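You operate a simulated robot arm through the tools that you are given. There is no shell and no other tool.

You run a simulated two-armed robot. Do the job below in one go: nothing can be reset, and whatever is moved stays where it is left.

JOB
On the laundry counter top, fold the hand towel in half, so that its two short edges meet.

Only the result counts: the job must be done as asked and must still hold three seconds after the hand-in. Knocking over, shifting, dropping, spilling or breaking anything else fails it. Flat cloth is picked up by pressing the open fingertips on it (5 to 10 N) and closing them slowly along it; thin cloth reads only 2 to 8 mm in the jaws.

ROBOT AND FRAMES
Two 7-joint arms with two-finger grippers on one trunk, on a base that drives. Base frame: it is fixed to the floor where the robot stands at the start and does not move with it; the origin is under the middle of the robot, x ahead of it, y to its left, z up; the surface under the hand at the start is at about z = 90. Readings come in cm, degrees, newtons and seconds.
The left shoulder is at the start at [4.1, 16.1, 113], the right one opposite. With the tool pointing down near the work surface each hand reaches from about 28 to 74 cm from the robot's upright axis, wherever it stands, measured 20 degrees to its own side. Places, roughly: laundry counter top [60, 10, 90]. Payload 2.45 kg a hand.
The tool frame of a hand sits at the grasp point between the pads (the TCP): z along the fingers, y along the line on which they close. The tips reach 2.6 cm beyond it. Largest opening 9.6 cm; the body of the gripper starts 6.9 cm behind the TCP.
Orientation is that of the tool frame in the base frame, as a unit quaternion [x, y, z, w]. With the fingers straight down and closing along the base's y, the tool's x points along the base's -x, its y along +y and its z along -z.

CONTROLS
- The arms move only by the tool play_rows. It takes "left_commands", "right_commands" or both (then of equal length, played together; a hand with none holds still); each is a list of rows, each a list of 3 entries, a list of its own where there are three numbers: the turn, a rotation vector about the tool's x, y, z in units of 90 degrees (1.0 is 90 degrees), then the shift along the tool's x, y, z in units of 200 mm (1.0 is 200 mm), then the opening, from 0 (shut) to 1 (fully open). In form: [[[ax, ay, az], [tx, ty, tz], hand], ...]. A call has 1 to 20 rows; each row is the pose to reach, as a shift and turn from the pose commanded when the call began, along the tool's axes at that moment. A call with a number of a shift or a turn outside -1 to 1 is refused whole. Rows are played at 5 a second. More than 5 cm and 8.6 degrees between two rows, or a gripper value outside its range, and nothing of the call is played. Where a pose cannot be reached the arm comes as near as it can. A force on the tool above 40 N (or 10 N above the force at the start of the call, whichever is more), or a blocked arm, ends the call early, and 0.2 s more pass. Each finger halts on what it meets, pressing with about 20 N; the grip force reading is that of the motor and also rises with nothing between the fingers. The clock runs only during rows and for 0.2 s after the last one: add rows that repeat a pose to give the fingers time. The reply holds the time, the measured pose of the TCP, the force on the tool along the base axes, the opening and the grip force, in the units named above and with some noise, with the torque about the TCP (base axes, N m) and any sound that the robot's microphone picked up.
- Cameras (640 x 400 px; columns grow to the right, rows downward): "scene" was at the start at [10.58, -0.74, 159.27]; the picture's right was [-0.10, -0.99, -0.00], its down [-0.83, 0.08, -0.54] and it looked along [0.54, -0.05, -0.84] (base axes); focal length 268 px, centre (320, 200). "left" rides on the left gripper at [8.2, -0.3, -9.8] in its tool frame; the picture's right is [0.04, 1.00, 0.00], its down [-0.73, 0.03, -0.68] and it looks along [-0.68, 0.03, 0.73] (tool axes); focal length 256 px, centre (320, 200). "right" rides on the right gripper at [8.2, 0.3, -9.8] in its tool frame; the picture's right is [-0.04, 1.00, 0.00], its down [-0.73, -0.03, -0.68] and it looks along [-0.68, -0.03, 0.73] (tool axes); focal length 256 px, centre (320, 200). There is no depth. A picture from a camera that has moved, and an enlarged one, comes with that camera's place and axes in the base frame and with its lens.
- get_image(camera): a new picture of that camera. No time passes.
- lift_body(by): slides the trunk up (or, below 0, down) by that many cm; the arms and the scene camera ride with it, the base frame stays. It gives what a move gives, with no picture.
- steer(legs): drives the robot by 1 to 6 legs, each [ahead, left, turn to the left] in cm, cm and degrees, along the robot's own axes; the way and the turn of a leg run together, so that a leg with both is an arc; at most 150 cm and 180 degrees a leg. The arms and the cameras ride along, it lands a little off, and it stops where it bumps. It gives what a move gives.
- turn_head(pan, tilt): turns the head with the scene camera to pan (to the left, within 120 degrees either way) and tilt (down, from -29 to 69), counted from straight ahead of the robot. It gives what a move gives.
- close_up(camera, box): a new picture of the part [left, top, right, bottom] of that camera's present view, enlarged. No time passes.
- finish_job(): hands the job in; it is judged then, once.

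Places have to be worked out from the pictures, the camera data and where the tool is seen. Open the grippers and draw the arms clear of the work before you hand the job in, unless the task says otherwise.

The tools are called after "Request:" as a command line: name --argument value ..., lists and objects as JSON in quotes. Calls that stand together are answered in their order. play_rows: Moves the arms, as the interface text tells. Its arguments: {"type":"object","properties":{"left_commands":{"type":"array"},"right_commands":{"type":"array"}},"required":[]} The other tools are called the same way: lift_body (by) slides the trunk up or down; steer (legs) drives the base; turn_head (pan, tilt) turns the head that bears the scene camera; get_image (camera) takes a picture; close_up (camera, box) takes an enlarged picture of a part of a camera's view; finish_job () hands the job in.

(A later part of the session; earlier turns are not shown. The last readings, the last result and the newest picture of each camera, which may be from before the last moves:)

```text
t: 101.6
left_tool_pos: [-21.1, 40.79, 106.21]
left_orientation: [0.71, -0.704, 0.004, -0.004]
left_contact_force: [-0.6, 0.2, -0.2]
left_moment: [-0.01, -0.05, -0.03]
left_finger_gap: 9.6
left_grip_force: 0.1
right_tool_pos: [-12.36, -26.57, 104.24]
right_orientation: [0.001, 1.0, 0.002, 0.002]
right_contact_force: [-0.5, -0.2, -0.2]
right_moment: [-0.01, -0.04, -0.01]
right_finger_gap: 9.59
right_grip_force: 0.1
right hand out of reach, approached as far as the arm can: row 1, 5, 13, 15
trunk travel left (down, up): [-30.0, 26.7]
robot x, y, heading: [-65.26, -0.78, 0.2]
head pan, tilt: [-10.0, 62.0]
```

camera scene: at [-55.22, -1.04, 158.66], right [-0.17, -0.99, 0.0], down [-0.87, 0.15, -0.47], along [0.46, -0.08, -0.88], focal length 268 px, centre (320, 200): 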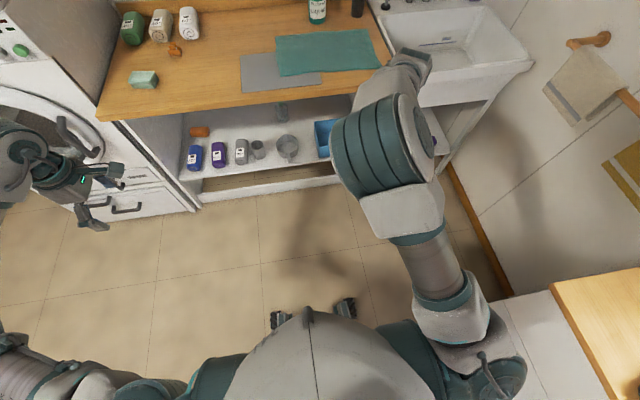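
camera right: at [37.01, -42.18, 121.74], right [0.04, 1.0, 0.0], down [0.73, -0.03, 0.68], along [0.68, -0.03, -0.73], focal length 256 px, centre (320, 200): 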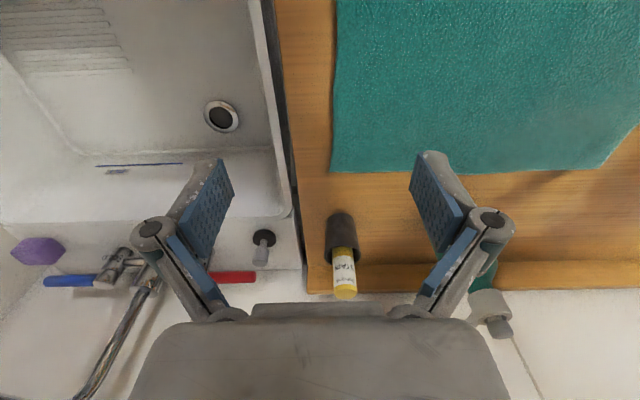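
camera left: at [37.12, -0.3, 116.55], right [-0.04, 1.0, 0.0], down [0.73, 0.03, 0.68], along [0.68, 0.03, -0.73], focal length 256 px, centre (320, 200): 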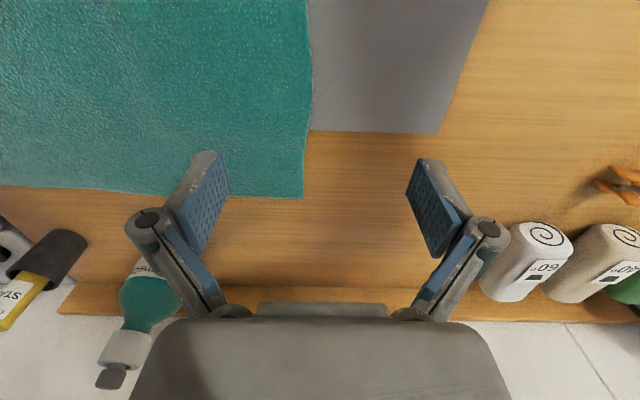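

The boundary persists because the shoulder is at its inner stop. I'll go back to the stretched front-right pose and this time roll the hand nearly half a turn while straight, so the elbow hinge turns fully over.

Request:
play_rows --right_commands '[[[0, 0, 0], [-0.045, -0.22, -0.04], 1], [[0, 0, 0], [-0.07, -0.42, -0.09], 1], [[0, 0, 0], [-0.07, -0.62, -0.14], 1], [[0, 0, 0], [-0.07, -0.82, -0.19], 1], [[0, 0, 0], [-0.07, -0.99, -0.19], 1]]'

Request:
play_rows --right_commands '[[[0, 0, 0], [-0.025, -0.2, 0], 1], [[0, 0, 0], [-0.05, -0.4, 0], 1], [[0, 0, 0], [-0.075, -0.6, 0], 1], [[0, 0, 0], [-0.15, -0.78, 0], 1], [[0, 0, 0], [-0.3, -0.93, 0], 1]]'

Request:
get_image --camera "scene"

```text
t: 102.8
left_tool_pos: [-21.12, 40.65, 106.17]
left_orientation: [0.709, -0.706, 0.003, -0.005]
left_contact_force: [-0.6, -0.4, -0.5]
left_moment: [-0.04, 0.02, -0.01]
left_finger_gap: 9.57
left_grip_force: 0.1
right_tool_pos: [-10.9, -46.84, 107.7]
right_orientation: [0.001, 1.0, 0.002, 0.001]
right_contact_force: [-0.3, 0.6, -0.3]
right_moment: [0.02, 0.01, -0.01]
right_finger_gap: 9.6
right_grip_force: 0.0
trunk travel left (down, up): [-30.0, 26.7]
robot x, y, heading: [-65.09, -0.23, 0.3]
head pan, tilt: [-10.0, 62.0]
```

```text
t: 104.0
left_tool_pos: [-20.98, 40.7, 106.04]
left_orientation: [0.71, -0.705, 0.003, -0.005]
left_contact_force: [0.6, 0.0, 0.6]
left_moment: [0.03, 0.01, 0.01]
left_finger_gap: 9.59
left_grip_force: 0.1
right_tool_pos: [-8.84, -61.82, 107.71]
right_orientation: [0.001, 1.0, 0.003, -0.001]
right_contact_force: [0.4, 0.0, 0.2]
right_moment: [0.0, 0.05, -0.02]
right_finger_gap: 9.62
right_grip_force: 0.1
right hand out of reach, approached as far as the arm can: row 4, 5
trunk travel left (down, up): [-30.0, 26.7]
robot x, y, heading: [-65.14, -0.99, 0.1]
head pan, tilt: [-10.0, 62.0]
```

```text
taken
camera scene: at [-55.16, -1.61, 158.65], right [-0.17, -0.99, 0.0], down [-0.87, 0.15, -0.47], along [0.46, -0.08, -0.89], focal length 268 px, centre (320, 200)
```

scene: 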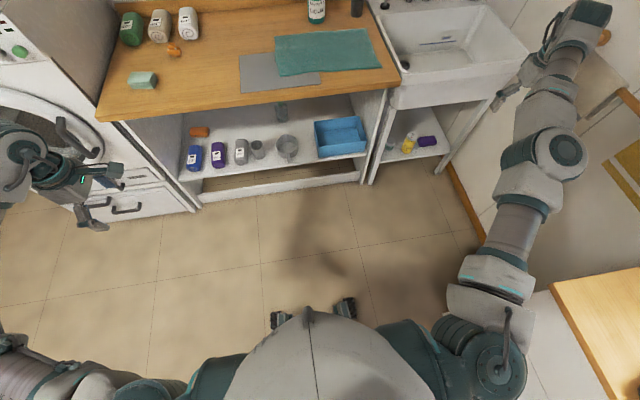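

The arm is straight again and the hinge cap already faces up-right (some progress). I roll the hand 85° about the arm's axis now, then another 85°.

Request:
play_rows --right_commands '[[[-0.0689, -0.0604, -0.0227], [-0.102, 0.1205, -0.011], 1], [[-0.1378, -0.1208, -0.0454], [-0.1974, 0.2422, -0.045], 1], [[-0.2067, -0.1812, -0.0681], [-0.2843, 0.3622, -0.101], 1], [[-0.2756, -0.2416, -0.0908], [-0.3608, 0.478, -0.177], 1], [[-0.3445, -0.302, -0.1135], [-0.425, 0.587, -0.272], 1], [[-0.4134, -0.3624, -0.1362], [-0.4757, 0.6868, -0.384], 1], [[-0.4823, -0.4228, -0.1589], [-0.5118, 0.7753, -0.51], 1], [[-0.5512, -0.4832, -0.1816], [-0.5324, 0.8505, -0.648], 1], [[-0.6201, -0.5436, -0.2043], [-0.537, 0.9107, -0.794], 1], [[-0.689, -0.604, -0.227], [-0.5256, 0.9546, -0.946], 1]]'

Request:
get_image --camera "scene"

```text
t: 106.2
left_tool_pos: [-21.17, 40.81, 106.12]
left_orientation: [0.709, -0.705, 0.004, -0.003]
left_contact_force: [-0.8, 0.0, 1.4]
left_moment: [0.0, 0.02, 0.0]
left_finger_gap: 9.6
left_grip_force: 0.2
right_tool_pos: [1.38, -42.46, 127.05]
right_orientation: [-0.161, 0.736, 0.493, 0.435]
right_contact_force: [-0.3, -0.7, 0.2]
right_moment: [-0.02, 0.01, -0.02]
right_finger_gap: 9.6
right_grip_force: 0.1
right hand out of reach, approached as far as the arm can: row 3
trunk travel left (down, up): [-30.0, 26.7]
robot x, y, heading: [-65.13, -0.64, 0.3]
head pan, tilt: [-10.0, 62.0]
```

```text
taken
camera scene: at [-55.19, -1.17, 158.66], right [-0.17, -0.99, 0.0], down [-0.87, 0.15, -0.47], along [0.46, -0.08, -0.88], focal length 268 px, centre (320, 200)
```

scene: 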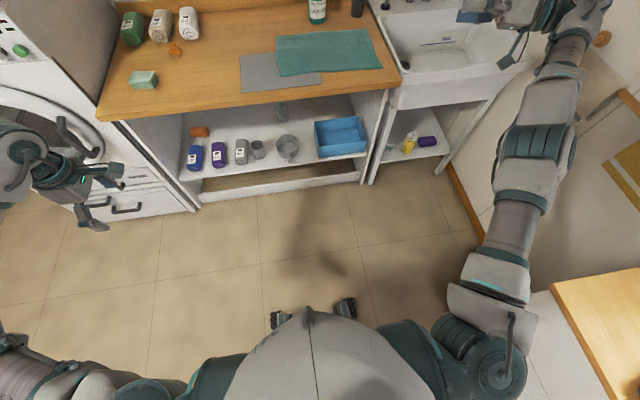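

The hinge now faces right, fully horizontal. I repeat the same 85° roll.

Request:
play_rows --right_commands '[[[-0.0689, -0.0604, -0.0227], [-0.102, 0.1205, -0.011], 1], [[-0.1378, -0.1208, -0.0454], [-0.1974, 0.2422, -0.045], 1], [[-0.2067, -0.1812, -0.0681], [-0.2843, 0.3622, -0.101], 1], [[-0.2756, -0.2416, -0.0908], [-0.3608, 0.478, -0.177], 1], [[-0.3445, -0.302, -0.1135], [-0.425, 0.587, -0.272], 1], [[-0.4134, -0.3624, -0.1362], [-0.4757, 0.6868, -0.384], 1], [[-0.4823, -0.4228, -0.1589], [-0.5118, 0.7753, -0.51], 1], [[-0.5512, -0.4832, -0.1816], [-0.5324, 0.8505, -0.648], 1], [[-0.6201, -0.5436, -0.2043], [-0.537, 0.9107, -0.794], 1], [[-0.689, -0.604, -0.227], [-0.5256, 0.9546, -0.946], 1]]'

Request:
get_image --camera "scene"

```text
t: 108.4
left_tool_pos: [-20.92, 40.66, 106.05]
left_orientation: [0.709, -0.705, 0.002, -0.003]
left_contact_force: [0.2, 0.3, -0.3]
left_moment: [0.02, 0.01, -0.02]
left_finger_gap: 9.63
left_grip_force: 0.0
right_tool_pos: [-13.53, -50.3, 149.84]
right_orientation: [-0.193, 0.194, 0.713, 0.646]
right_contact_force: [-0.1, -0.3, 0.5]
right_moment: [0.04, -0.01, -0.02]
right_finger_gap: 9.57
right_grip_force: 0.1
right hand out of reach, approached as far as the arm can: row 3, 5, 7, 8, 9, 10
trunk travel left (down, up): [-30.0, 26.7]
robot x, y, heading: [-65.06, -0.4, 0.6]
head pan, tilt: [-10.0, 62.0]
```

```text
taken
camera scene: at [-55.09, -1.35, 158.64], right [-0.17, -0.99, 0.0], down [-0.87, 0.15, -0.47], along [0.46, -0.08, -0.89], focal length 268 px, centre (320, 200)
```

scene: 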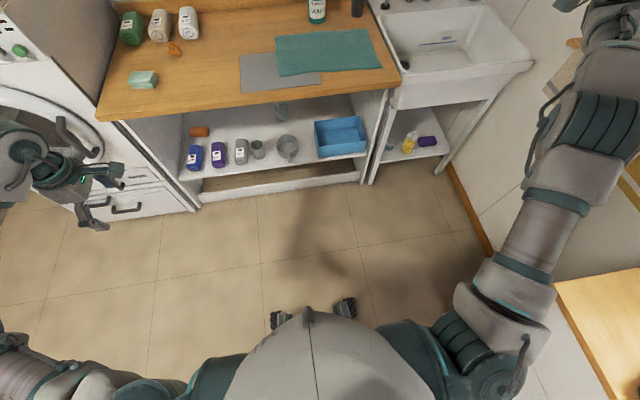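

The elbow is now up and outboard. I move the wrist left and in, keeping this attitude, so the elbow folds outward.

Request:
play_rows --right_commands '[[[0, 0, 0], [0.157, 0.0275, 0.074], 1], [[0, 0, 0], [0.313, 0.055, 0.149], 1], [[0, 0, 0], [0.47, 0.0825, 0.223], 1], [[0, 0, 0], [0.627, 0.11, 0.297], 1], [[0, 0, 0], [0.783, 0.1375, 0.372], 1], [[0, 0, 0], [0.94, 0.165, 0.446], 1]]'

Request:
get_image --camera "scene"

```text
t: 109.8
left_tool_pos: [-21.0, 40.96, 105.99]
left_orientation: [0.71, -0.704, 0.005, -0.003]
left_contact_force: [-0.6, 0.5, 0.1]
left_moment: [0.0, 0.01, 0.0]
left_finger_gap: 9.61
left_grip_force: 0.0
right_tool_pos: [-13.76, -35.14, 155.86]
right_orientation: [-0.194, 0.199, 0.711, 0.645]
right_contact_force: [0.5, 1.4, 0.1]
right_moment: [0.0, -0.04, 0.02]
right_finger_gap: 9.61
right_grip_force: 0.1
right hand out of reach, approached as far as the arm can: row 1, 2, 3, 4, 5, 6
trunk travel left (down, up): [-30.0, 26.7]
robot x, y, heading: [-65.24, -0.13, 0.5]
head pan, tilt: [-10.0, 62.0]
```

```text
taken
camera scene: at [-55.2, -0.81, 158.66], right [-0.17, -0.99, 0.0], down [-0.87, 0.15, -0.47], along [0.46, -0.08, -0.88], focal length 268 px, centre (320, 200)
```

scene: 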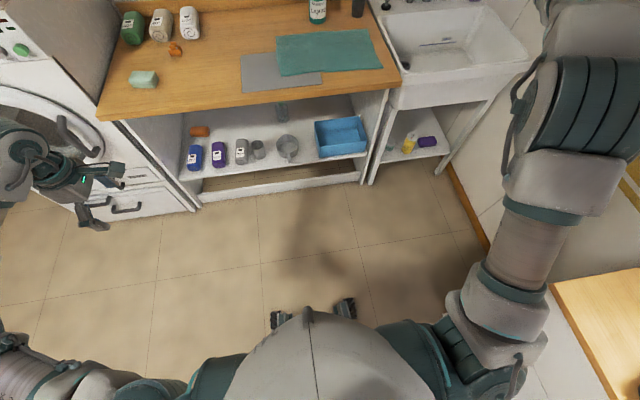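

The elbow is up with the fingers pointing up-left. Now I swing the fingers through the forearm's direction (up → forward), a pure wrist bend that shouldn't drag the elbow.

Request:
play_rows --right_commands '[[[0.0802, -0.05, 0], [-0.086, -0.138, -0.012], 1], [[0.1604, -0.1, 0], [-0.17, -0.273, -0.048], 1], [[0.2406, -0.15, 0], [-0.2505, -0.402, -0.107], 1], [[0.3208, -0.2, 0], [-0.325, -0.522, -0.188], 1], [[0.401, -0.25, 0], [-0.393, -0.631, -0.289], 1], [[0.4812, -0.3, 0], [-0.452, -0.726, -0.408], 1], [[0.5614, -0.35, 0], [-0.501, -0.805, -0.542], 1], [[0.6416, -0.4, 0], [-0.5395, -0.866, -0.688], 1], [[0.7218, -0.45, 0], [-0.566, -0.908, -0.843], 1], [[0.802, -0.5, 0], [-0.58, -0.93, -1.0], 1]]'

Request:
get_image --camera "scene"

```text
t: 112.0
left_tool_pos: [-21.15, 40.79, 106.04]
left_orientation: [0.709, -0.705, 0.004, -0.004]
left_contact_force: [-0.4, -0.1, 0.1]
left_moment: [-0.01, 0.0, -0.01]
left_finger_gap: 9.61
left_grip_force: 0.1
right_tool_pos: [4.74, -53.69, 144.87]
right_orientation: [0.487, 0.323, 0.481, 0.653]
right_contact_force: [-0.1, -0.9, 0.6]
right_moment: [0.0, 0.02, 0.03]
right_finger_gap: 9.6
right_grip_force: 0.1
right hand out of reach, approached as far as the arm can: row 2, 3, 4, 5, 6, 7, 8, 9, 10
trunk travel left (down, up): [-30.0, 26.7]
robot x, y, heading: [-65.11, -0.19, 0.4]
head pan, tilt: [-10.0, 62.0]
```

```text
taken
camera scene: at [-55.24, -1.2, 158.66], right [-0.17, -0.99, 0.0], down [-0.87, 0.15, -0.47], along [0.46, -0.08, -0.88], focal length 268 px, centre (320, 200)
```

scene: 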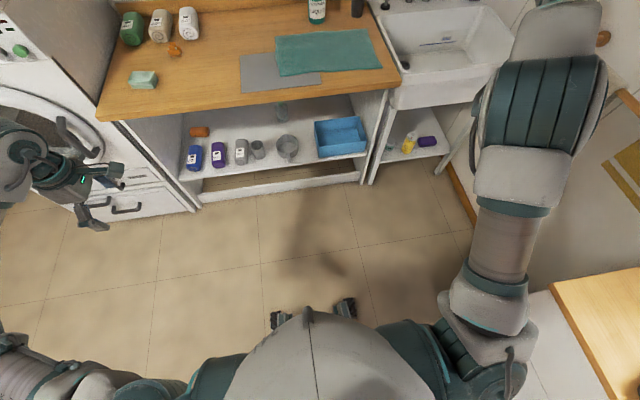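

The arm is cleanly elbow-up with fingers now pointing forward. I continue the same wrist bend another 85° to bring the fingers down.

Request:
play_rows --right_commands '[[[0.0802, -0.05, 0], [-0.086, -0.138, -0.012], 1], [[0.1604, -0.1, 0], [-0.17, -0.273, -0.048], 1], [[0.2406, -0.15, 0], [-0.2505, -0.402, -0.107], 1], [[0.3208, -0.2, 0], [-0.325, -0.522, -0.188], 1], [[0.401, -0.25, 0], [-0.393, -0.631, -0.289], 1], [[0.4812, -0.3, 0], [-0.452, -0.726, -0.408], 1], [[0.5614, -0.35, 0], [-0.501, -0.805, -0.542], 1], [[0.6416, -0.4, 0], [-0.5395, -0.866, -0.688], 1], [[0.7218, -0.45, 0], [-0.566, -0.908, -0.843], 1], [[0.802, -0.5, 0], [-0.58, -0.93, -1.0], 1]]'

Request:
get_image --camera "scene"

```text
t: 114.2
left_tool_pos: [-21.02, 40.66, 106.12]
left_orientation: [0.709, -0.705, 0.004, -0.004]
left_contact_force: [0.6, 0.4, -0.8]
left_moment: [0.0, 0.04, 0.03]
left_finger_gap: 9.62
left_grip_force: 0.0
right_tool_pos: [-10.69, -59.63, 120.12]
right_orientation: [0.906, 0.278, -0.001, 0.32]
right_contact_force: [-0.5, 0.3, -0.1]
right_moment: [0.01, 0.0, 0.03]
right_finger_gap: 9.61
right_grip_force: 0.0
trunk travel left (down, up): [-30.0, 26.7]
robot x, y, heading: [-65.2, -0.22, 0.4]
head pan, tilt: [-10.0, 62.0]
```

```text
taken
camera scene: at [-55.24, -1.29, 158.66], right [-0.17, -0.99, 0.0], down [-0.87, 0.15, -0.47], along [0.46, -0.08, -0.88], focal length 268 px, centre (320, 200)
```

scene: 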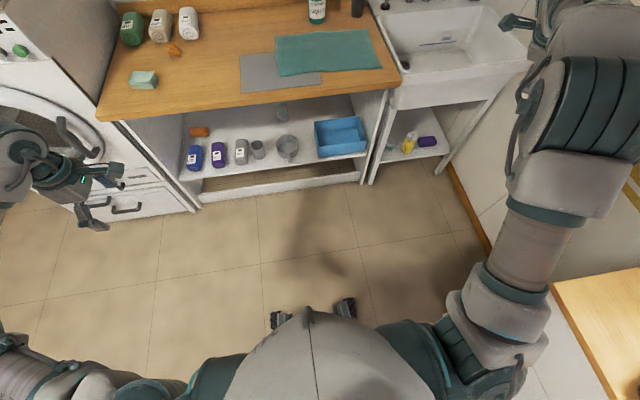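

Fully reachable now, with the elbow swung outboard and the fingers pointing down-right. I square the hand up to fingers-down closing along x, easing it left.

Request:
play_rows --right_commands '[[[0.038, 0.0383, -0.0748], [0.042, -0.113, -0.029], 1], [[0.076, 0.0765, -0.1495], [0.083, -0.227, -0.058], 1], [[0.114, 0.1148, -0.2243], [0.125, -0.34, -0.086], 1], [[0.152, 0.153, -0.299], [0.167, -0.454, -0.115], 1], [[0.19, 0.1913, -0.3738], [0.208, -0.567, -0.144], 1], [[0.228, 0.2295, -0.4485], [0.25, -0.68, -0.173], 1], [[0.266, 0.2678, -0.5233], [0.291, -0.794, -0.201], 1], [[0.304, 0.306, -0.598], [0.333, -0.907, -0.23], 1]]'

Request:
get_image --camera "scene"

```text
t: 116.0
left_tool_pos: [-21.11, 40.59, 106.13]
left_orientation: [0.709, -0.705, 0.003, -0.004]
left_contact_force: [-0.7, 0.0, -0.1]
left_moment: [-0.03, -0.04, 0.01]
left_finger_gap: 9.59
left_grip_force: 0.1
right_tool_pos: [-28.15, -54.09, 103.65]
right_orientation: [0.706, 0.708, -0.003, -0.001]
right_contact_force: [0.0, -0.3, 0.6]
right_moment: [0.04, -0.02, 0.03]
right_finger_gap: 9.6
right_grip_force: 0.0
right hand out of reach, approached as far as the arm can: row 1, 2, 3, 4, 5, 6, 7, 8
trunk travel left (down, up): [-30.0, 26.7]
robot x, y, heading: [-65.37, -0.12, 0.3]
head pan, tilt: [-10.0, 62.0]
```

```text
taken
camera scene: at [-55.29, -1.41, 158.67], right [-0.17, -0.99, 0.0], down [-0.87, 0.15, -0.47], along [0.46, -0.08, -0.88], focal length 268 px, centre (320, 200)
```

scene: 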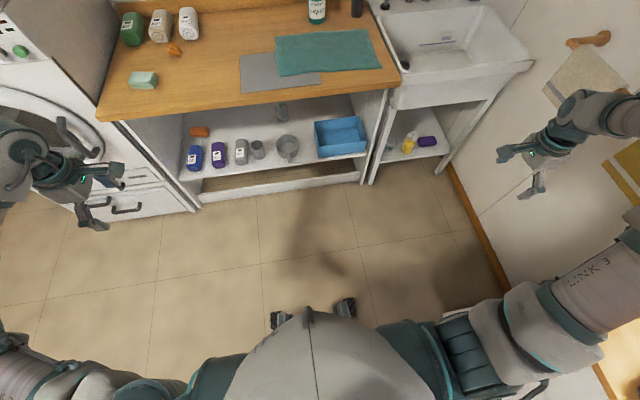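

Excellent — the right elbow is now outboard, mirroring the left arm, with the hand fingers-down closing along x. I bring it left and forward into the working area.

Request:
play_rows --right_commands '[[[0, 0, 0], [0.2, 0.05, 0], 1], [[0, 0, 0], [0.4, 0.1, 0], 1], [[0, 0, 0], [0.6, 0.15, -0.05], 1], [[0, 0, 0], [0.8, 0.2, -0.1], 1], [[0, 0, 0], [1.0, 0.2, -0.1], 1]]'

Request:
play_rows --right_commands '[[[0, 0, 0], [0.2, 0, 0], 1], [[0, 0, 0], [0.4, 0, 0], 1], [[0, 0, 0], [0.6, 0, 0], 1], [[0, 0, 0], [0.8, 0, 0], 1], [[0, 0, 0], [1.0, 0, 0], 1]]'

Request:
get_image --camera "scene"

```text
t: 117.2
left_tool_pos: [-21.17, 40.73, 106.04]
left_orientation: [0.709, -0.705, 0.004, -0.004]
left_contact_force: [-0.3, -0.7, -0.1]
left_moment: [-0.01, 0.03, 0.04]
left_finger_gap: 9.6
left_grip_force: 0.1
right_tool_pos: [-31.82, -47.75, 98.36]
right_orientation: [0.706, 0.708, -0.001, 0.0]
right_contact_force: [0.2, 0.1, 0.3]
right_moment: [0.0, -0.02, 0.02]
right_finger_gap: 9.59
right_grip_force: 0.0
right hand out of reach, approached as far as the arm can: row 1, 2, 3, 4, 5
trunk travel left (down, up): [-30.0, 26.7]
robot x, y, heading: [-64.97, -0.27, 0.7]
head pan, tilt: [-10.0, 62.0]
```

```text
t: 118.4
left_tool_pos: [-20.95, 40.69, 106.14]
left_orientation: [0.709, -0.705, 0.004, -0.003]
left_contact_force: [-0.2, 0.4, 0.3]
left_moment: [-0.02, 0.02, -0.03]
left_finger_gap: 9.6
left_grip_force: 0.0
right_tool_pos: [-38.34, -40.39, 93.51]
right_orientation: [0.707, 0.708, 0.001, 0.001]
right_contact_force: [0.2, 0.3, 0.2]
right_moment: [-0.02, 0.02, -0.01]
right_finger_gap: 9.59
right_grip_force: 0.1
right hand out of reach, approached as far as the arm can: row 1, 2, 3, 4, 5
trunk travel left (down, up): [-30.0, 26.7]
robot x, y, heading: [-65.03, -0.32, 0.1]
head pan, tilt: [-10.0, 62.0]
```

```text
taken
camera scene: at [-55.33, -1.2, 158.67], right [-0.17, -0.99, 0.0], down [-0.87, 0.15, -0.47], along [0.46, -0.08, -0.88], focal length 268 px, centre (320, 200)
```

scene: 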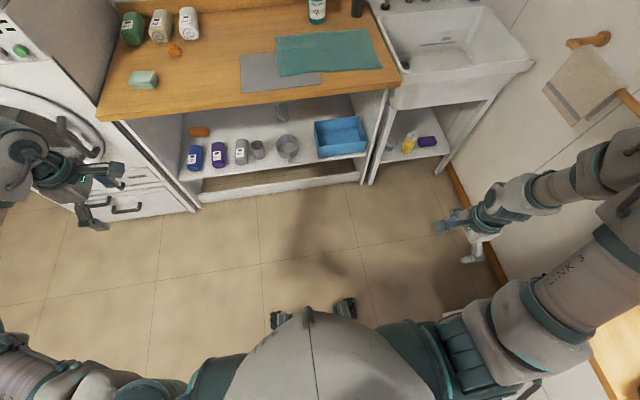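

The hand moves left but sinks toward the body; the elbow is very bent now. I push it forward and up instead to open the elbow.

Request:
play_rows --right_commands '[[[0, 0, 0], [0, 0.15, -0.1], 1], [[0, 0, 0], [0, 0.3, -0.2], 1], [[0, 0, 0], [0.05, 0.45, -0.3], 1], [[0, 0, 0], [0.1, 0.6, -0.4], 1], [[0, 0, 0], [0.15, 0.75, -0.5], 1], [[0, 0, 0], [0.2, 0.9, -0.6], 1]]'

Request:
get_image --camera "scene"

```text
t: 119.8
left_tool_pos: [-21.17, 40.71, 106.15]
left_orientation: [0.709, -0.705, 0.003, -0.004]
left_contact_force: [0.6, -0.1, -1.0]
left_moment: [0.02, 0.01, -0.02]
left_finger_gap: 9.59
left_grip_force: 0.0
right_tool_pos: [-34.42, -44.55, 95.98]
right_orientation: [0.707, 0.707, -0.001, 0.0]
right_contact_force: [0.7, -0.6, 0.2]
right_moment: [0.01, 0.0, -0.03]
right_finger_gap: 9.63
right_grip_force: 0.0
right hand out of reach, approached as far as the arm can: row 1, 2, 3, 4, 5, 6
trunk travel left (down, up): [-30.0, 26.7]
robot x, y, heading: [-64.94, -0.33, 0.5]
head pan, tilt: [-10.0, 62.0]
```

```text
taken
camera scene: at [-55.34, -1.36, 158.67], right [-0.17, -0.99, 0.0], down [-0.87, 0.15, -0.47], along [0.46, -0.08, -0.88], focal length 268 px, centre (320, 200)
```

scene: 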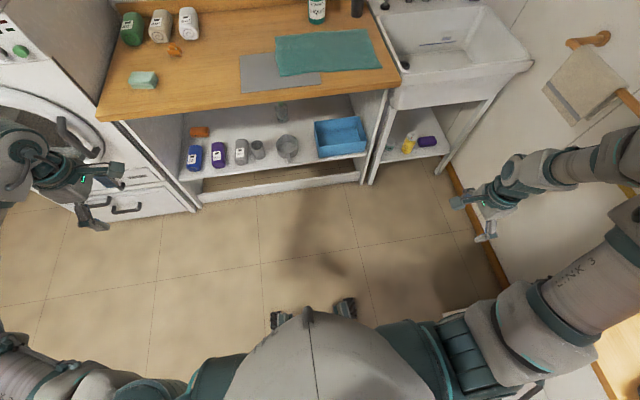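

I probe which directions and turns are open in this new pose.

Request:
play_rows --right_commands '[[[0, 0, 0], [0.06, 0, 0], 1], [[0, 0, 0], [0, 0, 0], 1], [[0, 0, 0], [-0.06, 0, 0], 1], [[0, 0, 0], [0, 0, 0], 1], [[0, 0, 0], [0, 0.06, 0], 1], [[0, 0, 0], [0, 0, 0], 1], [[0, 0, 0], [0, -0.06, 0], 1], [[0, 0, 0], [0, 0, 0], 1], [[0, 0, 0], [0, 0, 0.06], 1], [[0, 0, 0], [0, 0, 0], 1], [[0, 0, 0], [0, 0, -0.06], 1], [[0, 0, 0], [0, 0, 0], 1], [[0.09, 0, 0], [0, 0, 0], 1], [[0, 0, 0], [0, 0, 0], 1], [[-0.09, 0, 0], [0, 0, 0], 1], [[0, 0, 0], [0, 0, 0], 1], [[0, 0, 0.09], [0, 0, 0], 1], [[0, 0, 0], [0, 0, 0], 1], [[0, 0, -0.09], [0, 0, 0], 1], [[0, 0, 0], [0, 0, 0], 1]]'

```text
t: 124.0
left_tool_pos: [-21.05, 40.72, 106.04]
left_orientation: [0.71, -0.705, 0.003, -0.005]
left_contact_force: [-0.5, 0.5, 0.8]
left_moment: [0.01, -0.02, 0.02]
left_finger_gap: 9.58
left_grip_force: 0.1
right_tool_pos: [-34.61, -44.26, 95.88]
right_orientation: [0.706, 0.708, 0.001, 0.0]
right_contact_force: [-0.3, 0.3, -0.3]
right_moment: [-0.01, -0.01, -0.01]
right_finger_gap: 9.6
right_grip_force: 0.0
right hand out of reach, approached as far as the arm can: row 1, 2, 4, 5, 6, 7, 8, 9, 10, 11, 12, 13, 14, 15, 16, 17, 18, 19, 20
trunk travel left (down, up): [-30.0, 26.7]
robot x, y, heading: [-64.71, -0.69, 0.4]
head pan, tilt: [-10.0, 62.0]
```

Only moving right is open, so several wrist joints seem wound up by this yaw. I turn the hand the other way about the vertical (camera toward forward) while easing it right and up.

Request:
play_rows --right_commands '[[[0, 0, 0.0], [-0.1, 0.03, -0.05], 1], [[0, 0, 0.09], [-0.2, 0.08, -0.1], 1], [[0, 0, 0.18], [-0.3, 0.13, -0.15], 1], [[0, 0, 0.27], [-0.4, 0.18, -0.2], 1], [[0, 0, 0.36], [-0.45, 0.23, -0.25], 1], [[0, 0, 0.45], [-0.48, 0.28, -0.3], 1], [[0, 0, 0.54], [-0.485, 0.33, -0.35], 1], [[0, 0, 0.63], [-0.485, 0.38, -0.4], 1], [[0, 0, 0.72], [-0.485, 0.42, -0.45], 1], [[0, 0, 0.81], [-0.485, 0.45, -0.5], 1], [[0, 0, 0.9], [-0.485, 0.48, -0.5], 1], [[0, 0, 0.99], [-0.485, 0.48, -0.5], 1]]'

Request:
get_image --camera "scene"

```text
t: 126.6
left_tool_pos: [-21.08, 40.63, 106.11]
left_orientation: [0.71, -0.705, 0.004, -0.003]
left_contact_force: [0.5, -0.2, 0.9]
left_moment: [-0.04, 0.0, 0.0]
left_finger_gap: 9.58
left_grip_force: 0.0
right_tool_pos: [-27.55, -55.4, 105.0]
right_orientation: [1.0, 0.008, 0.0, 0.001]
right_contact_force: [0.2, -0.8, -0.8]
right_moment: [-0.03, 0.0, -0.02]
right_finger_gap: 9.6
right_grip_force: 0.0
right hand out of reach, approached as far as the arm can: row 1, 2, 3, 4, 8, 9, 10, 11, 12
trunk travel left (down, up): [-30.0, 26.7]
robot x, y, heading: [-64.87, -0.54, 0.2]
head pan, tilt: [-10.0, 62.0]
```

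```text
taken
camera scene: at [-55.31, -1.4, 158.67], right [-0.17, -0.99, 0.0], down [-0.87, 0.15, -0.47], along [0.46, -0.08, -0.88], focal length 268 px, centre (320, 200)
```

scene: 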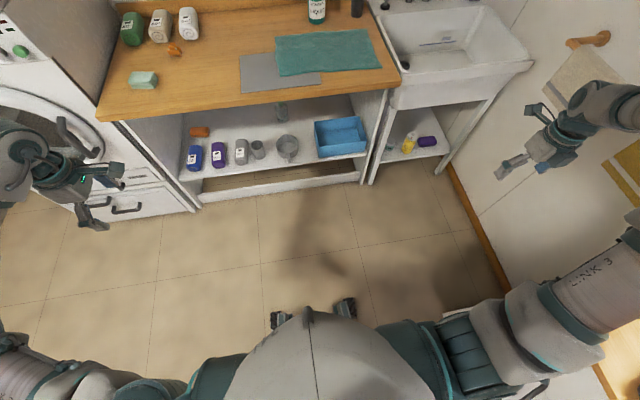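

I probe directions again in this yaw.

Request:
play_rows --right_commands '[[[0, 0, 0], [0, 0, 0], 1], [[0, 0, 0], [0.06, 0, 0], 1], [[0, 0, 0], [0, 0, 0], 1], [[0, 0, 0], [-0.06, 0, 0], 1], [[0, 0, 0], [0, 0, 0], 1], [[0, 0, 0], [0, 0.06, 0], 1], [[0, 0, 0], [0, 0, 0], 1], [[0, 0, 0], [0, -0.06, 0], 1], [[0, 0, 0], [0, 0, 0], 1], [[0, 0, 0], [0, 0, 0.06], 1], [[0, 0, 0], [0, 0, 0], 1], [[0, 0, 0], [0, 0, -0.06], 1], [[0, 0, 0], [0, 0, 0], 1], [[0.09, 0, 0], [0, 0, 0], 1], [[0, 0, 0], [0, 0, 0], 1], [[-0.09, 0, 0], [0, 0, 0], 1], [[0, 0, 0], [0, 0, 0], 1], [[0, 0.09, 0], [0, 0, 0], 1], [[0, 0, 0], [0, 0, 0], 1], [[0, -0.09, 0], [0, 0, 0], 1]]'

```text
t: 130.8
left_tool_pos: [-21.04, 41.45, 105.8]
left_orientation: [0.71, -0.704, 0.005, -0.001]
left_contact_force: [-1.5, 1.4, 0.4]
left_moment: [-0.03, 0.03, 0.0]
left_finger_gap: 9.59
left_grip_force: 0.1
right_tool_pos: [-28.52, -54.88, 105.25]
right_orientation: [0.997, 0.009, -0.07, 0.004]
right_contact_force: [1.3, 0.2, 0.3]
right_moment: [-0.01, 0.04, 0.01]
right_finger_gap: 9.6
right_grip_force: 0.1
right hand out of reach, approached as far as the arm can: row 2, 4, 8, 12, 14, 18, 20
trunk travel left (down, up): [-30.0, 26.7]
robot x, y, heading: [-65.08, -0.21, 0.2]
head pan, tilt: [-10.0, 62.0]
```

The reachable yaw here lies in between (about 45°), which would actually suit a corner grip. I turn the hand to that diagonal yaw and move it forward and up again.

Request:
play_rows --right_commands '[[[0, 0.014, -0.083], [0.05, -0.02, -0.04], 1], [[0, 0.028, -0.167], [0.12, -0.04, -0.09], 1], [[0, 0.043, -0.25], [0.22, -0.08, -0.16], 1], [[0, 0.057, -0.333], [0.34, -0.12, -0.24], 1], [[0, 0.071, -0.417], [0.48, -0.18, -0.34], 1], [[0, 0.085, -0.5], [0.62, -0.235, -0.43], 1]]'

Request:
get_image --camera "scene"

```text
t: 132.2
left_tool_pos: [-21.08, 39.86, 106.37]
left_orientation: [0.709, -0.705, 0.002, -0.006]
left_contact_force: [-0.9, 0.1, -0.4]
left_moment: [0.0, 0.01, 0.02]
left_finger_gap: 9.61
left_grip_force: 0.0
right_tool_pos: [-27.71, -58.58, 106.54]
right_orientation: [0.921, 0.389, -0.003, -0.03]
right_contact_force: [-0.4, -0.6, 0.0]
right_moment: [-0.03, -0.01, 0.01]
right_finger_gap: 9.58
right_grip_force: 0.1
right hand out of reach, approached as far as the arm can: row 1, 2, 3, 4, 5, 6
trunk travel left (down, up): [-30.0, 26.7]
robot x, y, heading: [-64.61, -0.36, 0.2]
head pan, tilt: [-10.0, 62.0]
```

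```text
taken
camera scene: at [-55.32, -2.38, 158.66], right [-0.17, -0.99, 0.0], down [-0.87, 0.15, -0.47], along [0.46, -0.07, -0.88], focal length 268 px, centre (320, 200)
```

scene: 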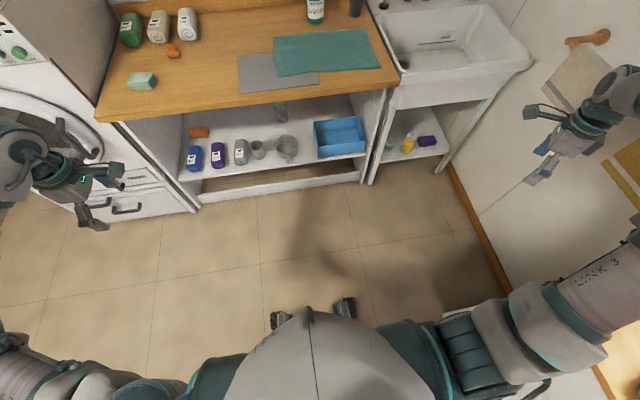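

Still pinned with the upper arm pointing sideways. I return to the previous fully reachable attitude (fingers down-right, elbow up and outboard) to work from there.

Request:
play_rows --right_commands '[[[-0.07, -0.0285, 0.0212], [0.05, 0.05, -0.06], 1], [[-0.14, -0.057, 0.0423], [0.13, 0.14, -0.16], 1], [[-0.21, -0.0855, 0.0635], [0.24, 0.25, -0.3], 1], [[-0.28, -0.114, 0.0847], [0.35, 0.36, -0.43], 1], [[-0.35, -0.1425, 0.1058], [0.46, 0.48, -0.57], 1], [[-0.42, -0.171, 0.127], [0.57, 0.6, -0.71], 1]]'

Request:
get_image --camera "scene"

```text
t: 133.6
left_tool_pos: [-20.94, 41.36, 105.85]
left_orientation: [0.709, -0.705, 0.005, -0.001]
left_contact_force: [0.1, -0.2, 0.4]
left_moment: [-0.02, 0.04, 0.02]
left_finger_gap: 9.6
left_grip_force: 0.0
right_tool_pos: [-11.26, -58.09, 121.29]
right_orientation: [0.904, 0.277, 0.001, 0.325]
right_contact_force: [0.8, 1.8, 0.3]
right_moment: [-0.03, -0.01, -0.02]
right_finger_gap: 9.63
right_grip_force: 0.1
right hand out of reach, approached as far as the arm can: row 3, 4
trunk travel left (down, up): [-30.0, 26.7]
robot x, y, heading: [-65.13, -0.16, 0.5]
head pan, tilt: [-10.0, 62.0]
```

```text
taken
camera scene: at [-55.03, -0.4, 158.65], right [-0.17, -0.99, 0.01], down [-0.87, 0.14, -0.47], along [0.46, -0.08, -0.88], focal length 268 px, centre (320, 200)
```

scene: 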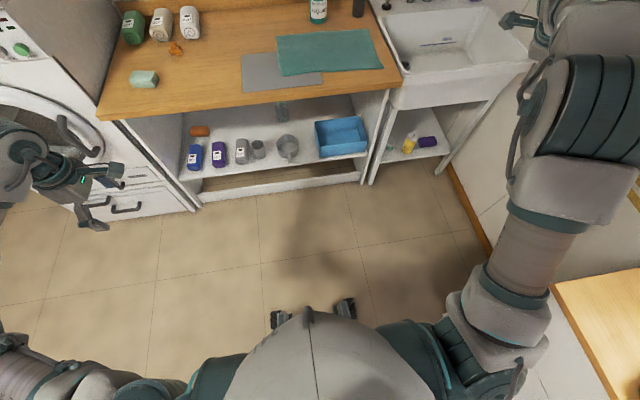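

Good, back in the elbow-up-and-out pose. From here I move the whole hand left with this tilted attitude.

Request:
play_rows --right_commands '[[[0, 0, 0], [0.101, -0.128, -0.116], 1], [[0, 0, 0], [0.201, -0.257, -0.232], 1], [[0, 0, 0], [0.302, -0.385, -0.348], 1], [[0, 0, 0], [0.402, -0.514, -0.464], 1], [[0, 0, 0], [0.503, -0.642, -0.58], 1]]'

Request:
get_image --camera "scene"

```text
t: 134.8
left_tool_pos: [-21.12, 40.58, 106.06]
left_orientation: [0.709, -0.705, 0.004, -0.005]
left_contact_force: [-0.7, -0.9, -0.4]
left_moment: [0.0, 0.02, 0.0]
left_finger_gap: 9.62
left_grip_force: 0.1
right_tool_pos: [-14.8, -52.74, 120.2]
right_orientation: [0.904, 0.276, 0.001, 0.325]
right_contact_force: [-0.2, -0.4, -0.4]
right_moment: [0.01, -0.02, -0.01]
right_finger_gap: 9.59
right_grip_force: 0.1
right hand out of reach, approached as far as the arm can: row 1, 2, 3, 4, 5
trunk travel left (down, up): [-30.0, 26.7]
robot x, y, heading: [-64.96, -0.28, 0.4]
head pan, tilt: [-10.0, 62.0]
```

```text
taken
camera scene: at [-55.3, -1.27, 158.67], right [-0.17, -0.99, 0.0], down [-0.87, 0.15, -0.47], along [0.46, -0.08, -0.88], focal length 268 px, centre (320, 200)
```

scene: 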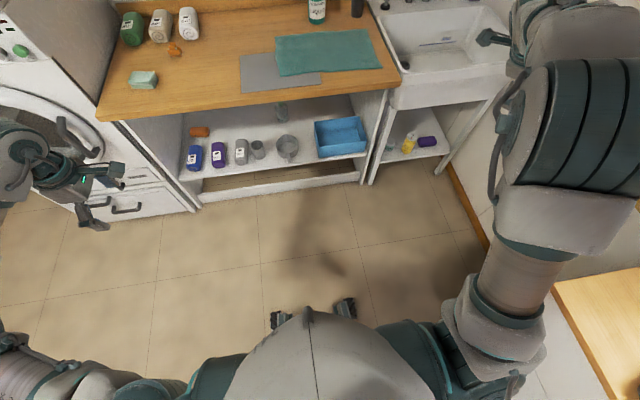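

It moved only a little, so I rotate the whole arm rigidly instead: swing the hand leftward about the shoulder while yawing the hand by the same angle.

Request:
play_rows --right_commands '[[[-0.008, 0.0258, -0.0353], [0.184, -0.045, -0.075], 1], [[-0.016, 0.0516, -0.0706], [0.365, -0.102, -0.157], 1], [[-0.024, 0.0774, -0.1059], [0.536, -0.17, -0.244], 1], [[-0.032, 0.1032, -0.1412], [0.701, -0.246, -0.337], 1], [[-0.04, 0.129, -0.1765], [0.858, -0.336, -0.437], 1]]'

Request:
get_image --camera "scene"

```text
t: 136.0
left_tool_pos: [-21.09, 40.84, 106.05]
left_orientation: [0.709, -0.705, 0.004, -0.004]
left_contact_force: [-1.0, 0.3, 0.6]
left_moment: [0.0, 0.0, 0.01]
left_finger_gap: 9.62
left_grip_force: 0.1
right_tool_pos: [-15.19, -53.99, 117.92]
right_orientation: [0.852, 0.397, 0.04, 0.338]
right_contact_force: [-0.2, 0.4, 0.4]
right_moment: [0.03, -0.03, 0.0]
right_finger_gap: 9.6
right_grip_force: 0.1
right hand out of reach, approached as far as the arm can: row 1, 2, 3, 4, 5
trunk travel left (down, up): [-30.0, 26.7]
robot x, y, heading: [-64.87, -0.6, 0.3]
head pan, tilt: [-10.0, 62.0]
```

```text
taken
camera scene: at [-55.23, -1.3, 158.66], right [-0.17, -0.99, 0.0], down [-0.87, 0.15, -0.47], along [0.46, -0.08, -0.88], focal length 268 px, centre (320, 200)
```

scene: 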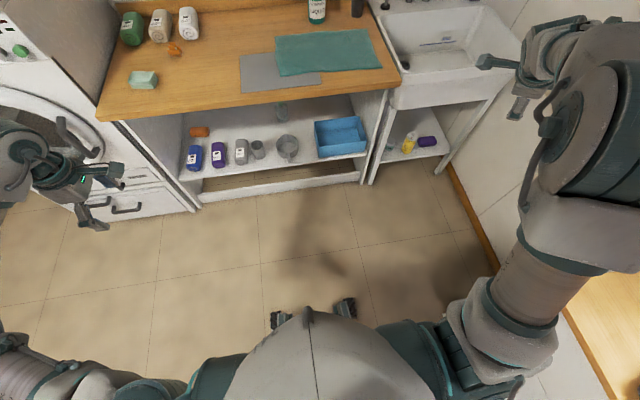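

Yawing that way only pushed the elbow further out, so the wrist must be wound to its stop in that sense. I yaw the hand the opposite way (clockwise) by 80° while urging the wrist left.

Request:
play_rows --right_commands '[[[0.0178, -0.054, 0.0682], [-0.017, -0.087, -0.064], 1], [[0.0356, -0.108, 0.1364], [-0.034, -0.174, -0.128], 1], [[0.0534, -0.162, 0.2046], [-0.051, -0.261, -0.192], 1], [[0.0712, -0.216, 0.2728], [-0.068, -0.348, -0.256], 1], [[0.089, -0.27, 0.341], [-0.085, -0.435, -0.32], 1], [[0.1068, -0.324, 0.4092], [-0.102, -0.522, -0.384], 1], [[0.1246, -0.378, 0.4774], [-0.119, -0.609, -0.448], 1], [[0.1424, -0.432, 0.5456], [-0.136, -0.696, -0.512], 1], [[0.1602, -0.486, 0.6138], [-0.153, -0.783, -0.576], 1], [[0.178, -0.54, 0.682], [-0.17, -0.87, -0.64], 1]]'

Request:
get_image --camera "scene"

```text
t: 138.2
left_tool_pos: [-21.17, 40.8, 106.12]
left_orientation: [0.709, -0.705, 0.004, -0.004]
left_contact_force: [-0.3, -0.7, -0.4]
left_moment: [-0.02, 0.01, -0.01]
left_finger_gap: 9.58
left_grip_force: 0.1
right_tool_pos: [-36.55, -46.48, 122.51]
right_orientation: [0.91, -0.237, -0.188, 0.284]
right_contact_force: [-0.3, 1.7, -0.1]
right_moment: [0.02, -0.02, 0.01]
right_finger_gap: 9.59
right_grip_force: 0.1
right hand out of reach, approached as far as the arm can: row 8, 9, 10
trunk travel left (down, up): [-30.0, 26.7]
robot x, y, heading: [-65.13, -0.59, 0.3]
head pan, tilt: [-10.0, 62.0]
```

```text
taken
camera scene: at [-55.48, -1.24, 158.68], right [-0.17, -0.99, 0.0], down [-0.87, 0.15, -0.47], along [0.46, -0.08, -0.88], focal length 268 px, centre (320, 200)
```

scene: 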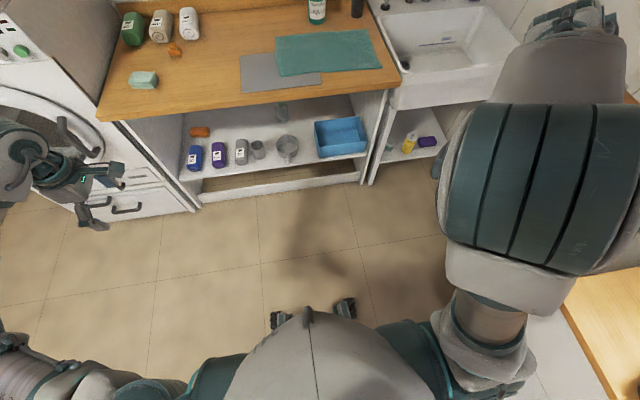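

Rows 1–7 were fine and the elbow is clearly up over the shoulder now. I tilt the fingers to vertical here while moving left and down.

Request:
play_rows --right_commands '[[[0.0834, 0.0286, 0], [0.0256, -0.187, -0.0306], 1], [[0.1668, 0.0572, 0], [0.0512, -0.374, -0.0612], 1], [[0.2502, 0.0858, 0], [0.0768, -0.561, -0.0918], 1], [[0.3336, 0.1144, 0], [0.1024, -0.748, -0.1224], 1], [[0.417, 0.143, 0], [0.128, -0.935, -0.153], 1]]'

Request:
get_image --camera "scene"

```text
t: 139.4
left_tool_pos: [-20.93, 40.55, 106.19]
left_orientation: [0.71, -0.705, 0.003, -0.004]
left_contact_force: [-0.3, -0.4, -0.1]
left_moment: [-0.02, 0.03, -0.04]
left_finger_gap: 9.61
left_grip_force: 0.0
right_tool_pos: [-28.2, -58.7, 106.64]
right_orientation: [0.973, -0.23, -0.007, 0.006]
right_contact_force: [-0.1, -1.0, -0.3]
right_moment: [0.01, 0.03, 0.02]
right_finger_gap: 9.57
right_grip_force: 0.1
right hand out of reach, approached as far as the arm can: row 1, 2, 3, 4, 5
trunk travel left (down, up): [-30.0, 26.7]
robot x, y, heading: [-64.81, -0.36, 0.4]
head pan, tilt: [-10.0, 62.0]
```

```text
taken
camera scene: at [-55.21, -1.53, 158.65], right [-0.17, -0.99, 0.0], down [-0.87, 0.15, -0.47], along [0.46, -0.08, -0.88], focal length 268 px, centre (320, 200)
```

scene: 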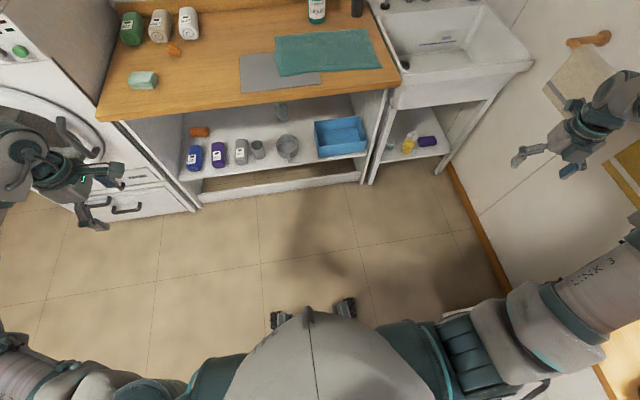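

I'll test whether holding a fixed target lets the arm converge slowly: yaw the hand back toward closing along x, shift left 20 cm and then hold for several rows.

Request:
play_rows --right_commands '[[[0, 0, -0.092], [-0.045, -0.089, 0], 1], [[0, 0, -0.184], [-0.09, -0.179, 0], 1], [[0, 0, -0.276], [-0.134, -0.268, 0], 1], [[0, 0, -0.368], [-0.179, -0.358, 0], 1], [[0, 0, -0.46], [-0.224, -0.447, 0], 1], [[0, 0, -0.552], [-0.269, -0.536, 0], 1], [[0, 0, -0.644], [-0.314, -0.626, 0], 1], [[0, 0, -0.736], [-0.358, -0.715, 0], 1], [[0, 0, -0.828], [-0.403, -0.805, 0], 1], [[0, 0, -0.92], [-0.448, -0.894, 0], 1], [[0, 0, -0.92], [-0.448, -0.894, 0], 1], [[0, 0, -0.92], [-0.448, -0.894, 0], 1], [[0, 0, -0.92], [-0.448, -0.894, 0], 1], [[0, 0, -0.92], [-0.448, -0.894, 0], 1], [[0, 0, -0.92], [-0.448, -0.894, 0], 1], [[0, 0, -0.92], [-0.448, -0.894, 0], 1], [[0, 0, -0.92], [-0.448, -0.894, 0], 1], [[0, 0, -0.92], [-0.448, -0.894, 0], 1], [[0, 0, -0.92], [-0.448, -0.894, 0], 1], [[0, 0, -0.92], [-0.448, -0.894, 0], 1]]'

Request:
get_image --camera "scene"

```text
t: 143.6
left_tool_pos: [-21.18, 40.79, 106.17]
left_orientation: [0.709, -0.705, 0.004, -0.004]
left_contact_force: [-0.6, 0.0, -0.1]
left_moment: [-0.02, 0.01, 0.03]
left_finger_gap: 9.6
left_grip_force: 0.0
right_tool_pos: [-31.89, -47.85, 98.7]
right_orientation: [0.882, 0.47, -0.011, 0.0]
right_contact_force: [0.6, 0.7, 0.1]
right_moment: [0.03, 0.0, 0.02]
right_finger_gap: 9.59
right_grip_force: 0.0
right hand out of reach, approached as far as the arm can: row 1, 2, 3, 4, 5, 6, 7, 8, 9, 10, 11, 12, 13, 14, 15, 16, 17, 18, 19, 20
trunk travel left (down, up): [-30.0, 26.7]
robot x, y, heading: [-64.8, -0.29, 0.5]
head pan, tilt: [-10.0, 62.0]
```

```text
taken
camera scene: at [-55.33, -1.33, 158.67], right [-0.17, -0.99, 0.0], down [-0.87, 0.15, -0.47], along [0.46, -0.08, -0.88], focal length 268 px, centre (320, 200)
```

scene: 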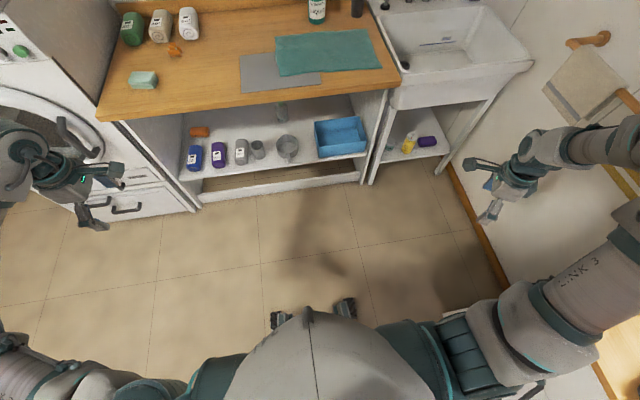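

Holding doesn't help; I now have a clearer picture of the kinematics (one-sided elbow, shoulder inner stop), and the way through is with the forearm swinging down-left under the raised elbow, not level-left. I go back to the elbow-up pose first.

Request:
play_rows --right_commands '[[[0, 0, 0.03], [-0.08, 0.12, -0.1], 1], [[0, 0, 0.06], [-0.16, 0.24, -0.2], 1], [[0, 0, 0.09], [-0.245, 0.355, -0.3], 1], [[0, 0, 0.122], [-0.326, 0.473, -0.39], 1]]'

Request:
play_rows --right_commands '[[[-0.07, -0.0285, 0.0212], [0.05, 0.05, -0.06], 1], [[-0.14, -0.057, 0.0423], [0.13, 0.14, -0.16], 1], [[-0.21, -0.0855, 0.0635], [0.24, 0.25, -0.3], 1], [[-0.28, -0.114, 0.0847], [0.35, 0.36, -0.43], 1], [[-0.35, -0.1425, 0.1058], [0.46, 0.48, -0.57], 1], [[-0.42, -0.171, 0.127], [0.57, 0.6, -0.71], 1]]'

Request:
get_image --camera "scene"

```text
t: 144.6
left_tool_pos: [-21.08, 40.5, 106.1]
left_orientation: [0.71, -0.704, 0.003, -0.005]
left_contact_force: [-0.4, -0.7, 0.3]
left_moment: [-0.01, -0.02, -0.02]
left_finger_gap: 9.58
left_grip_force: 0.2
right_tool_pos: [-26.96, -59.0, 106.47]
right_orientation: [0.924, 0.383, -0.01, 0.0]
right_contact_force: [0.0, -0.3, 0.6]
right_moment: [-0.03, -0.01, 0.02]
right_finger_gap: 9.56
right_grip_force: 0.2
trunk travel left (down, up): [-30.0, 26.7]
robot x, y, heading: [-65.0, -0.41, 0.4]
head pan, tilt: [-10.0, 62.0]
```

```text
t: 146.0
left_tool_pos: [-21.01, 40.84, 105.97]
left_orientation: [0.709, -0.705, 0.002, -0.003]
left_contact_force: [0.2, -1.1, 1.1]
left_moment: [0.04, 0.01, -0.02]
left_finger_gap: 9.61
left_grip_force: 0.0
right_tool_pos: [-9.84, -59.18, 120.7]
right_orientation: [0.896, 0.271, -0.008, 0.352]
right_contact_force: [1.2, 0.5, 0.2]
right_moment: [-0.04, 0.03, 0.01]
right_finger_gap: 9.6
right_grip_force: 0.2
trunk travel left (down, up): [-30.0, 26.7]
robot x, y, heading: [-65.3, -0.53, 0.6]
head pan, tilt: [-10.0, 62.0]
```

```text
taken
camera scene: at [-55.01, -1.15, 158.64], right [-0.17, -0.99, 0.0], down [-0.87, 0.15, -0.47], along [0.46, -0.08, -0.89], focal length 268 px, centre (320, 200)
```

scene: 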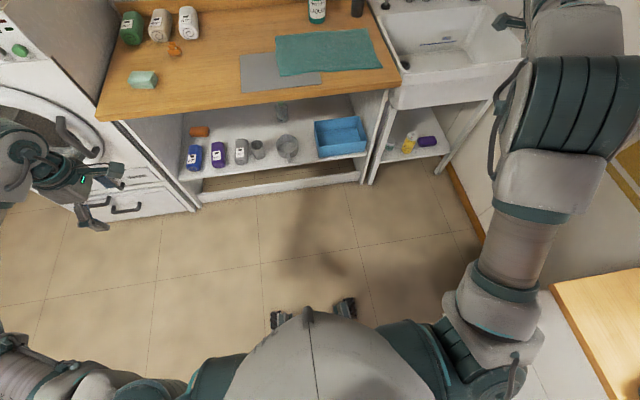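

All reachable back in the elbow-up pose. Now I move the hand down-left beneath the elbow with a gradual straightening of the fingers.

Request:
play_rows --right_commands '[[[0.0215, 0.0138, -0.0268], [0.127, -0.162, 0.028], 1], [[0.043, 0.0277, -0.0537], [0.254, -0.323, 0.056], 1], [[0.0645, 0.0415, -0.0805], [0.381, -0.485, 0.084], 1], [[0.086, 0.0553, -0.1073], [0.508, -0.647, 0.112], 1], [[0.1075, 0.0692, -0.1342], [0.635, -0.808, 0.14], 1], [[0.129, 0.083, -0.161], [0.762, -0.97, 0.168], 1]]'

Request:
get_image --camera "scene"

```text
t: 147.4
left_tool_pos: [-21.07, 40.78, 106.14]
left_orientation: [0.71, -0.704, 0.003, -0.005]
left_contact_force: [0.4, 0.1, -0.5]
left_moment: [-0.01, 0.03, -0.03]
left_finger_gap: 9.59
left_grip_force: 0.1
right_tool_pos: [-17.26, -56.22, 104.89]
right_orientation: [0.885, 0.391, -0.021, 0.254]
right_contact_force: [0.1, -0.8, 0.5]
right_moment: [-0.01, 0.0, 0.0]
right_finger_gap: 9.61
right_grip_force: 0.1
right hand out of reach, approached as far as the arm can: row 2, 3, 4, 5, 6
trunk travel left (down, up): [-30.0, 26.7]
robot x, y, heading: [-64.93, -0.32, 0.2]
head pan, tilt: [-10.0, 62.0]
```

```text
taken
camera scene: at [-55.22, -1.34, 158.66], right [-0.17, -0.99, 0.0], down [-0.87, 0.15, -0.47], along [0.46, -0.08, -0.88], focal length 268 px, centre (320, 200)
```

scene: 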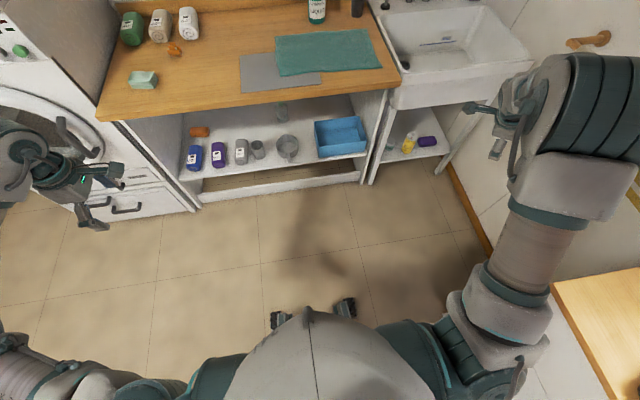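

The wall is always at the same upper-arm twist (about 57°), so the twist joint is limited and I must pass through "upper arm straight sideways" and then let the elbow drop forward-down into the mirrored posture. I go to the sideways pose and then lower the hand.

Request:
play_rows --right_commands '[[[0.031, 0.0366, -0.0657], [-0.016, -0.12, 0.027], 1], [[0.062, 0.0731, -0.1314], [-0.031, -0.239, 0.054], 1], [[0.093, 0.1097, -0.1971], [-0.047, -0.359, 0.081], 1], [[0.124, 0.1463, -0.2629], [-0.063, -0.478, 0.109], 1], [[0.155, 0.1829, -0.3286], [-0.079, -0.598, 0.136], 1], [[0.186, 0.2194, -0.3943], [-0.094, -0.717, 0.163], 1], [[0.217, 0.256, -0.46], [-0.11, -0.837, 0.19], 1]]'

Request:
play_rows --right_commands '[[[0, 0, 0], [0.05, 0.0, 0.2], 1], [[0, 0, 0], [0.1, 0.0, 0.4], 1], [[0, 0, 0], [0.15, 0.0, 0.6], 1], [[0, 0, 0], [0.2, 0.0, 0.8], 1], [[0, 0, 0], [0.25, 0.0, 1.0], 1], [[0, 0, 0], [0.35, 0.05, 1.0], 1], [[0, 0, 0], [0.45, 0.1, 1.0], 1]]'

Request:
get_image --camera "scene"

```text
t: 149.0
left_tool_pos: [-21.09, 40.57, 106.2]
left_orientation: [0.71, -0.705, 0.004, -0.004]
left_contact_force: [-0.2, 0.1, -0.4]
left_moment: [-0.02, 0.02, -0.02]
left_finger_gap: 9.61
left_grip_force: 0.1
right_tool_pos: [-30.74, -50.3, 95.36]
right_orientation: [0.7, 0.714, 0.005, -0.018]
right_contact_force: [-0.1, -0.3, 0.2]
right_moment: [0.01, -0.02, -0.01]
right_finger_gap: 9.59
right_grip_force: 0.1
right hand out of reach, approached as far as the arm can: row 1, 2, 3, 4, 5, 6, 7
trunk travel left (down, up): [-30.0, 26.7]
robot x, y, heading: [-64.72, -0.13, 0.6]
head pan, tilt: [-10.0, 62.0]
```

```text
t: 150.6
left_tool_pos: [-21.11, 40.75, 106.12]
left_orientation: [0.71, -0.705, 0.004, -0.004]
left_contact_force: [0.5, -0.5, -0.4]
left_moment: [-0.04, 0.0, 0.02]
left_finger_gap: 9.59
left_grip_force: 0.2
right_tool_pos: [-38.16, -46.68, 81.12]
right_orientation: [0.7, 0.714, 0.005, -0.018]
right_contact_force: [0.9, 0.4, 0.8]
right_moment: [-0.04, 0.0, 0.0]
right_finger_gap: 9.6
right_grip_force: 0.1
right hand out of reach, approached as far as the arm can: row 1, 2, 3, 4, 5, 6, 7
trunk travel left (down, up): [-30.0, 26.7]
robot x, y, heading: [-65.23, -0.65, 0.6]
head pan, tilt: [-10.0, 62.0]
```

```text
taken
camera scene: at [-55.33, -1.25, 158.67], right [-0.17, -0.99, 0.0], down [-0.87, 0.15, -0.47], along [0.46, -0.08, -0.88], focal length 268 px, centre (320, 200)
```

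scene: 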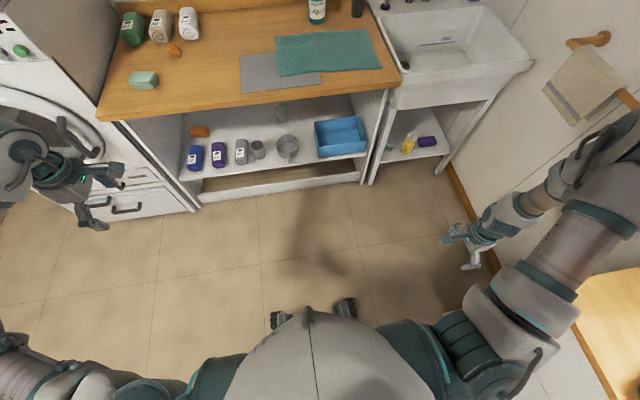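

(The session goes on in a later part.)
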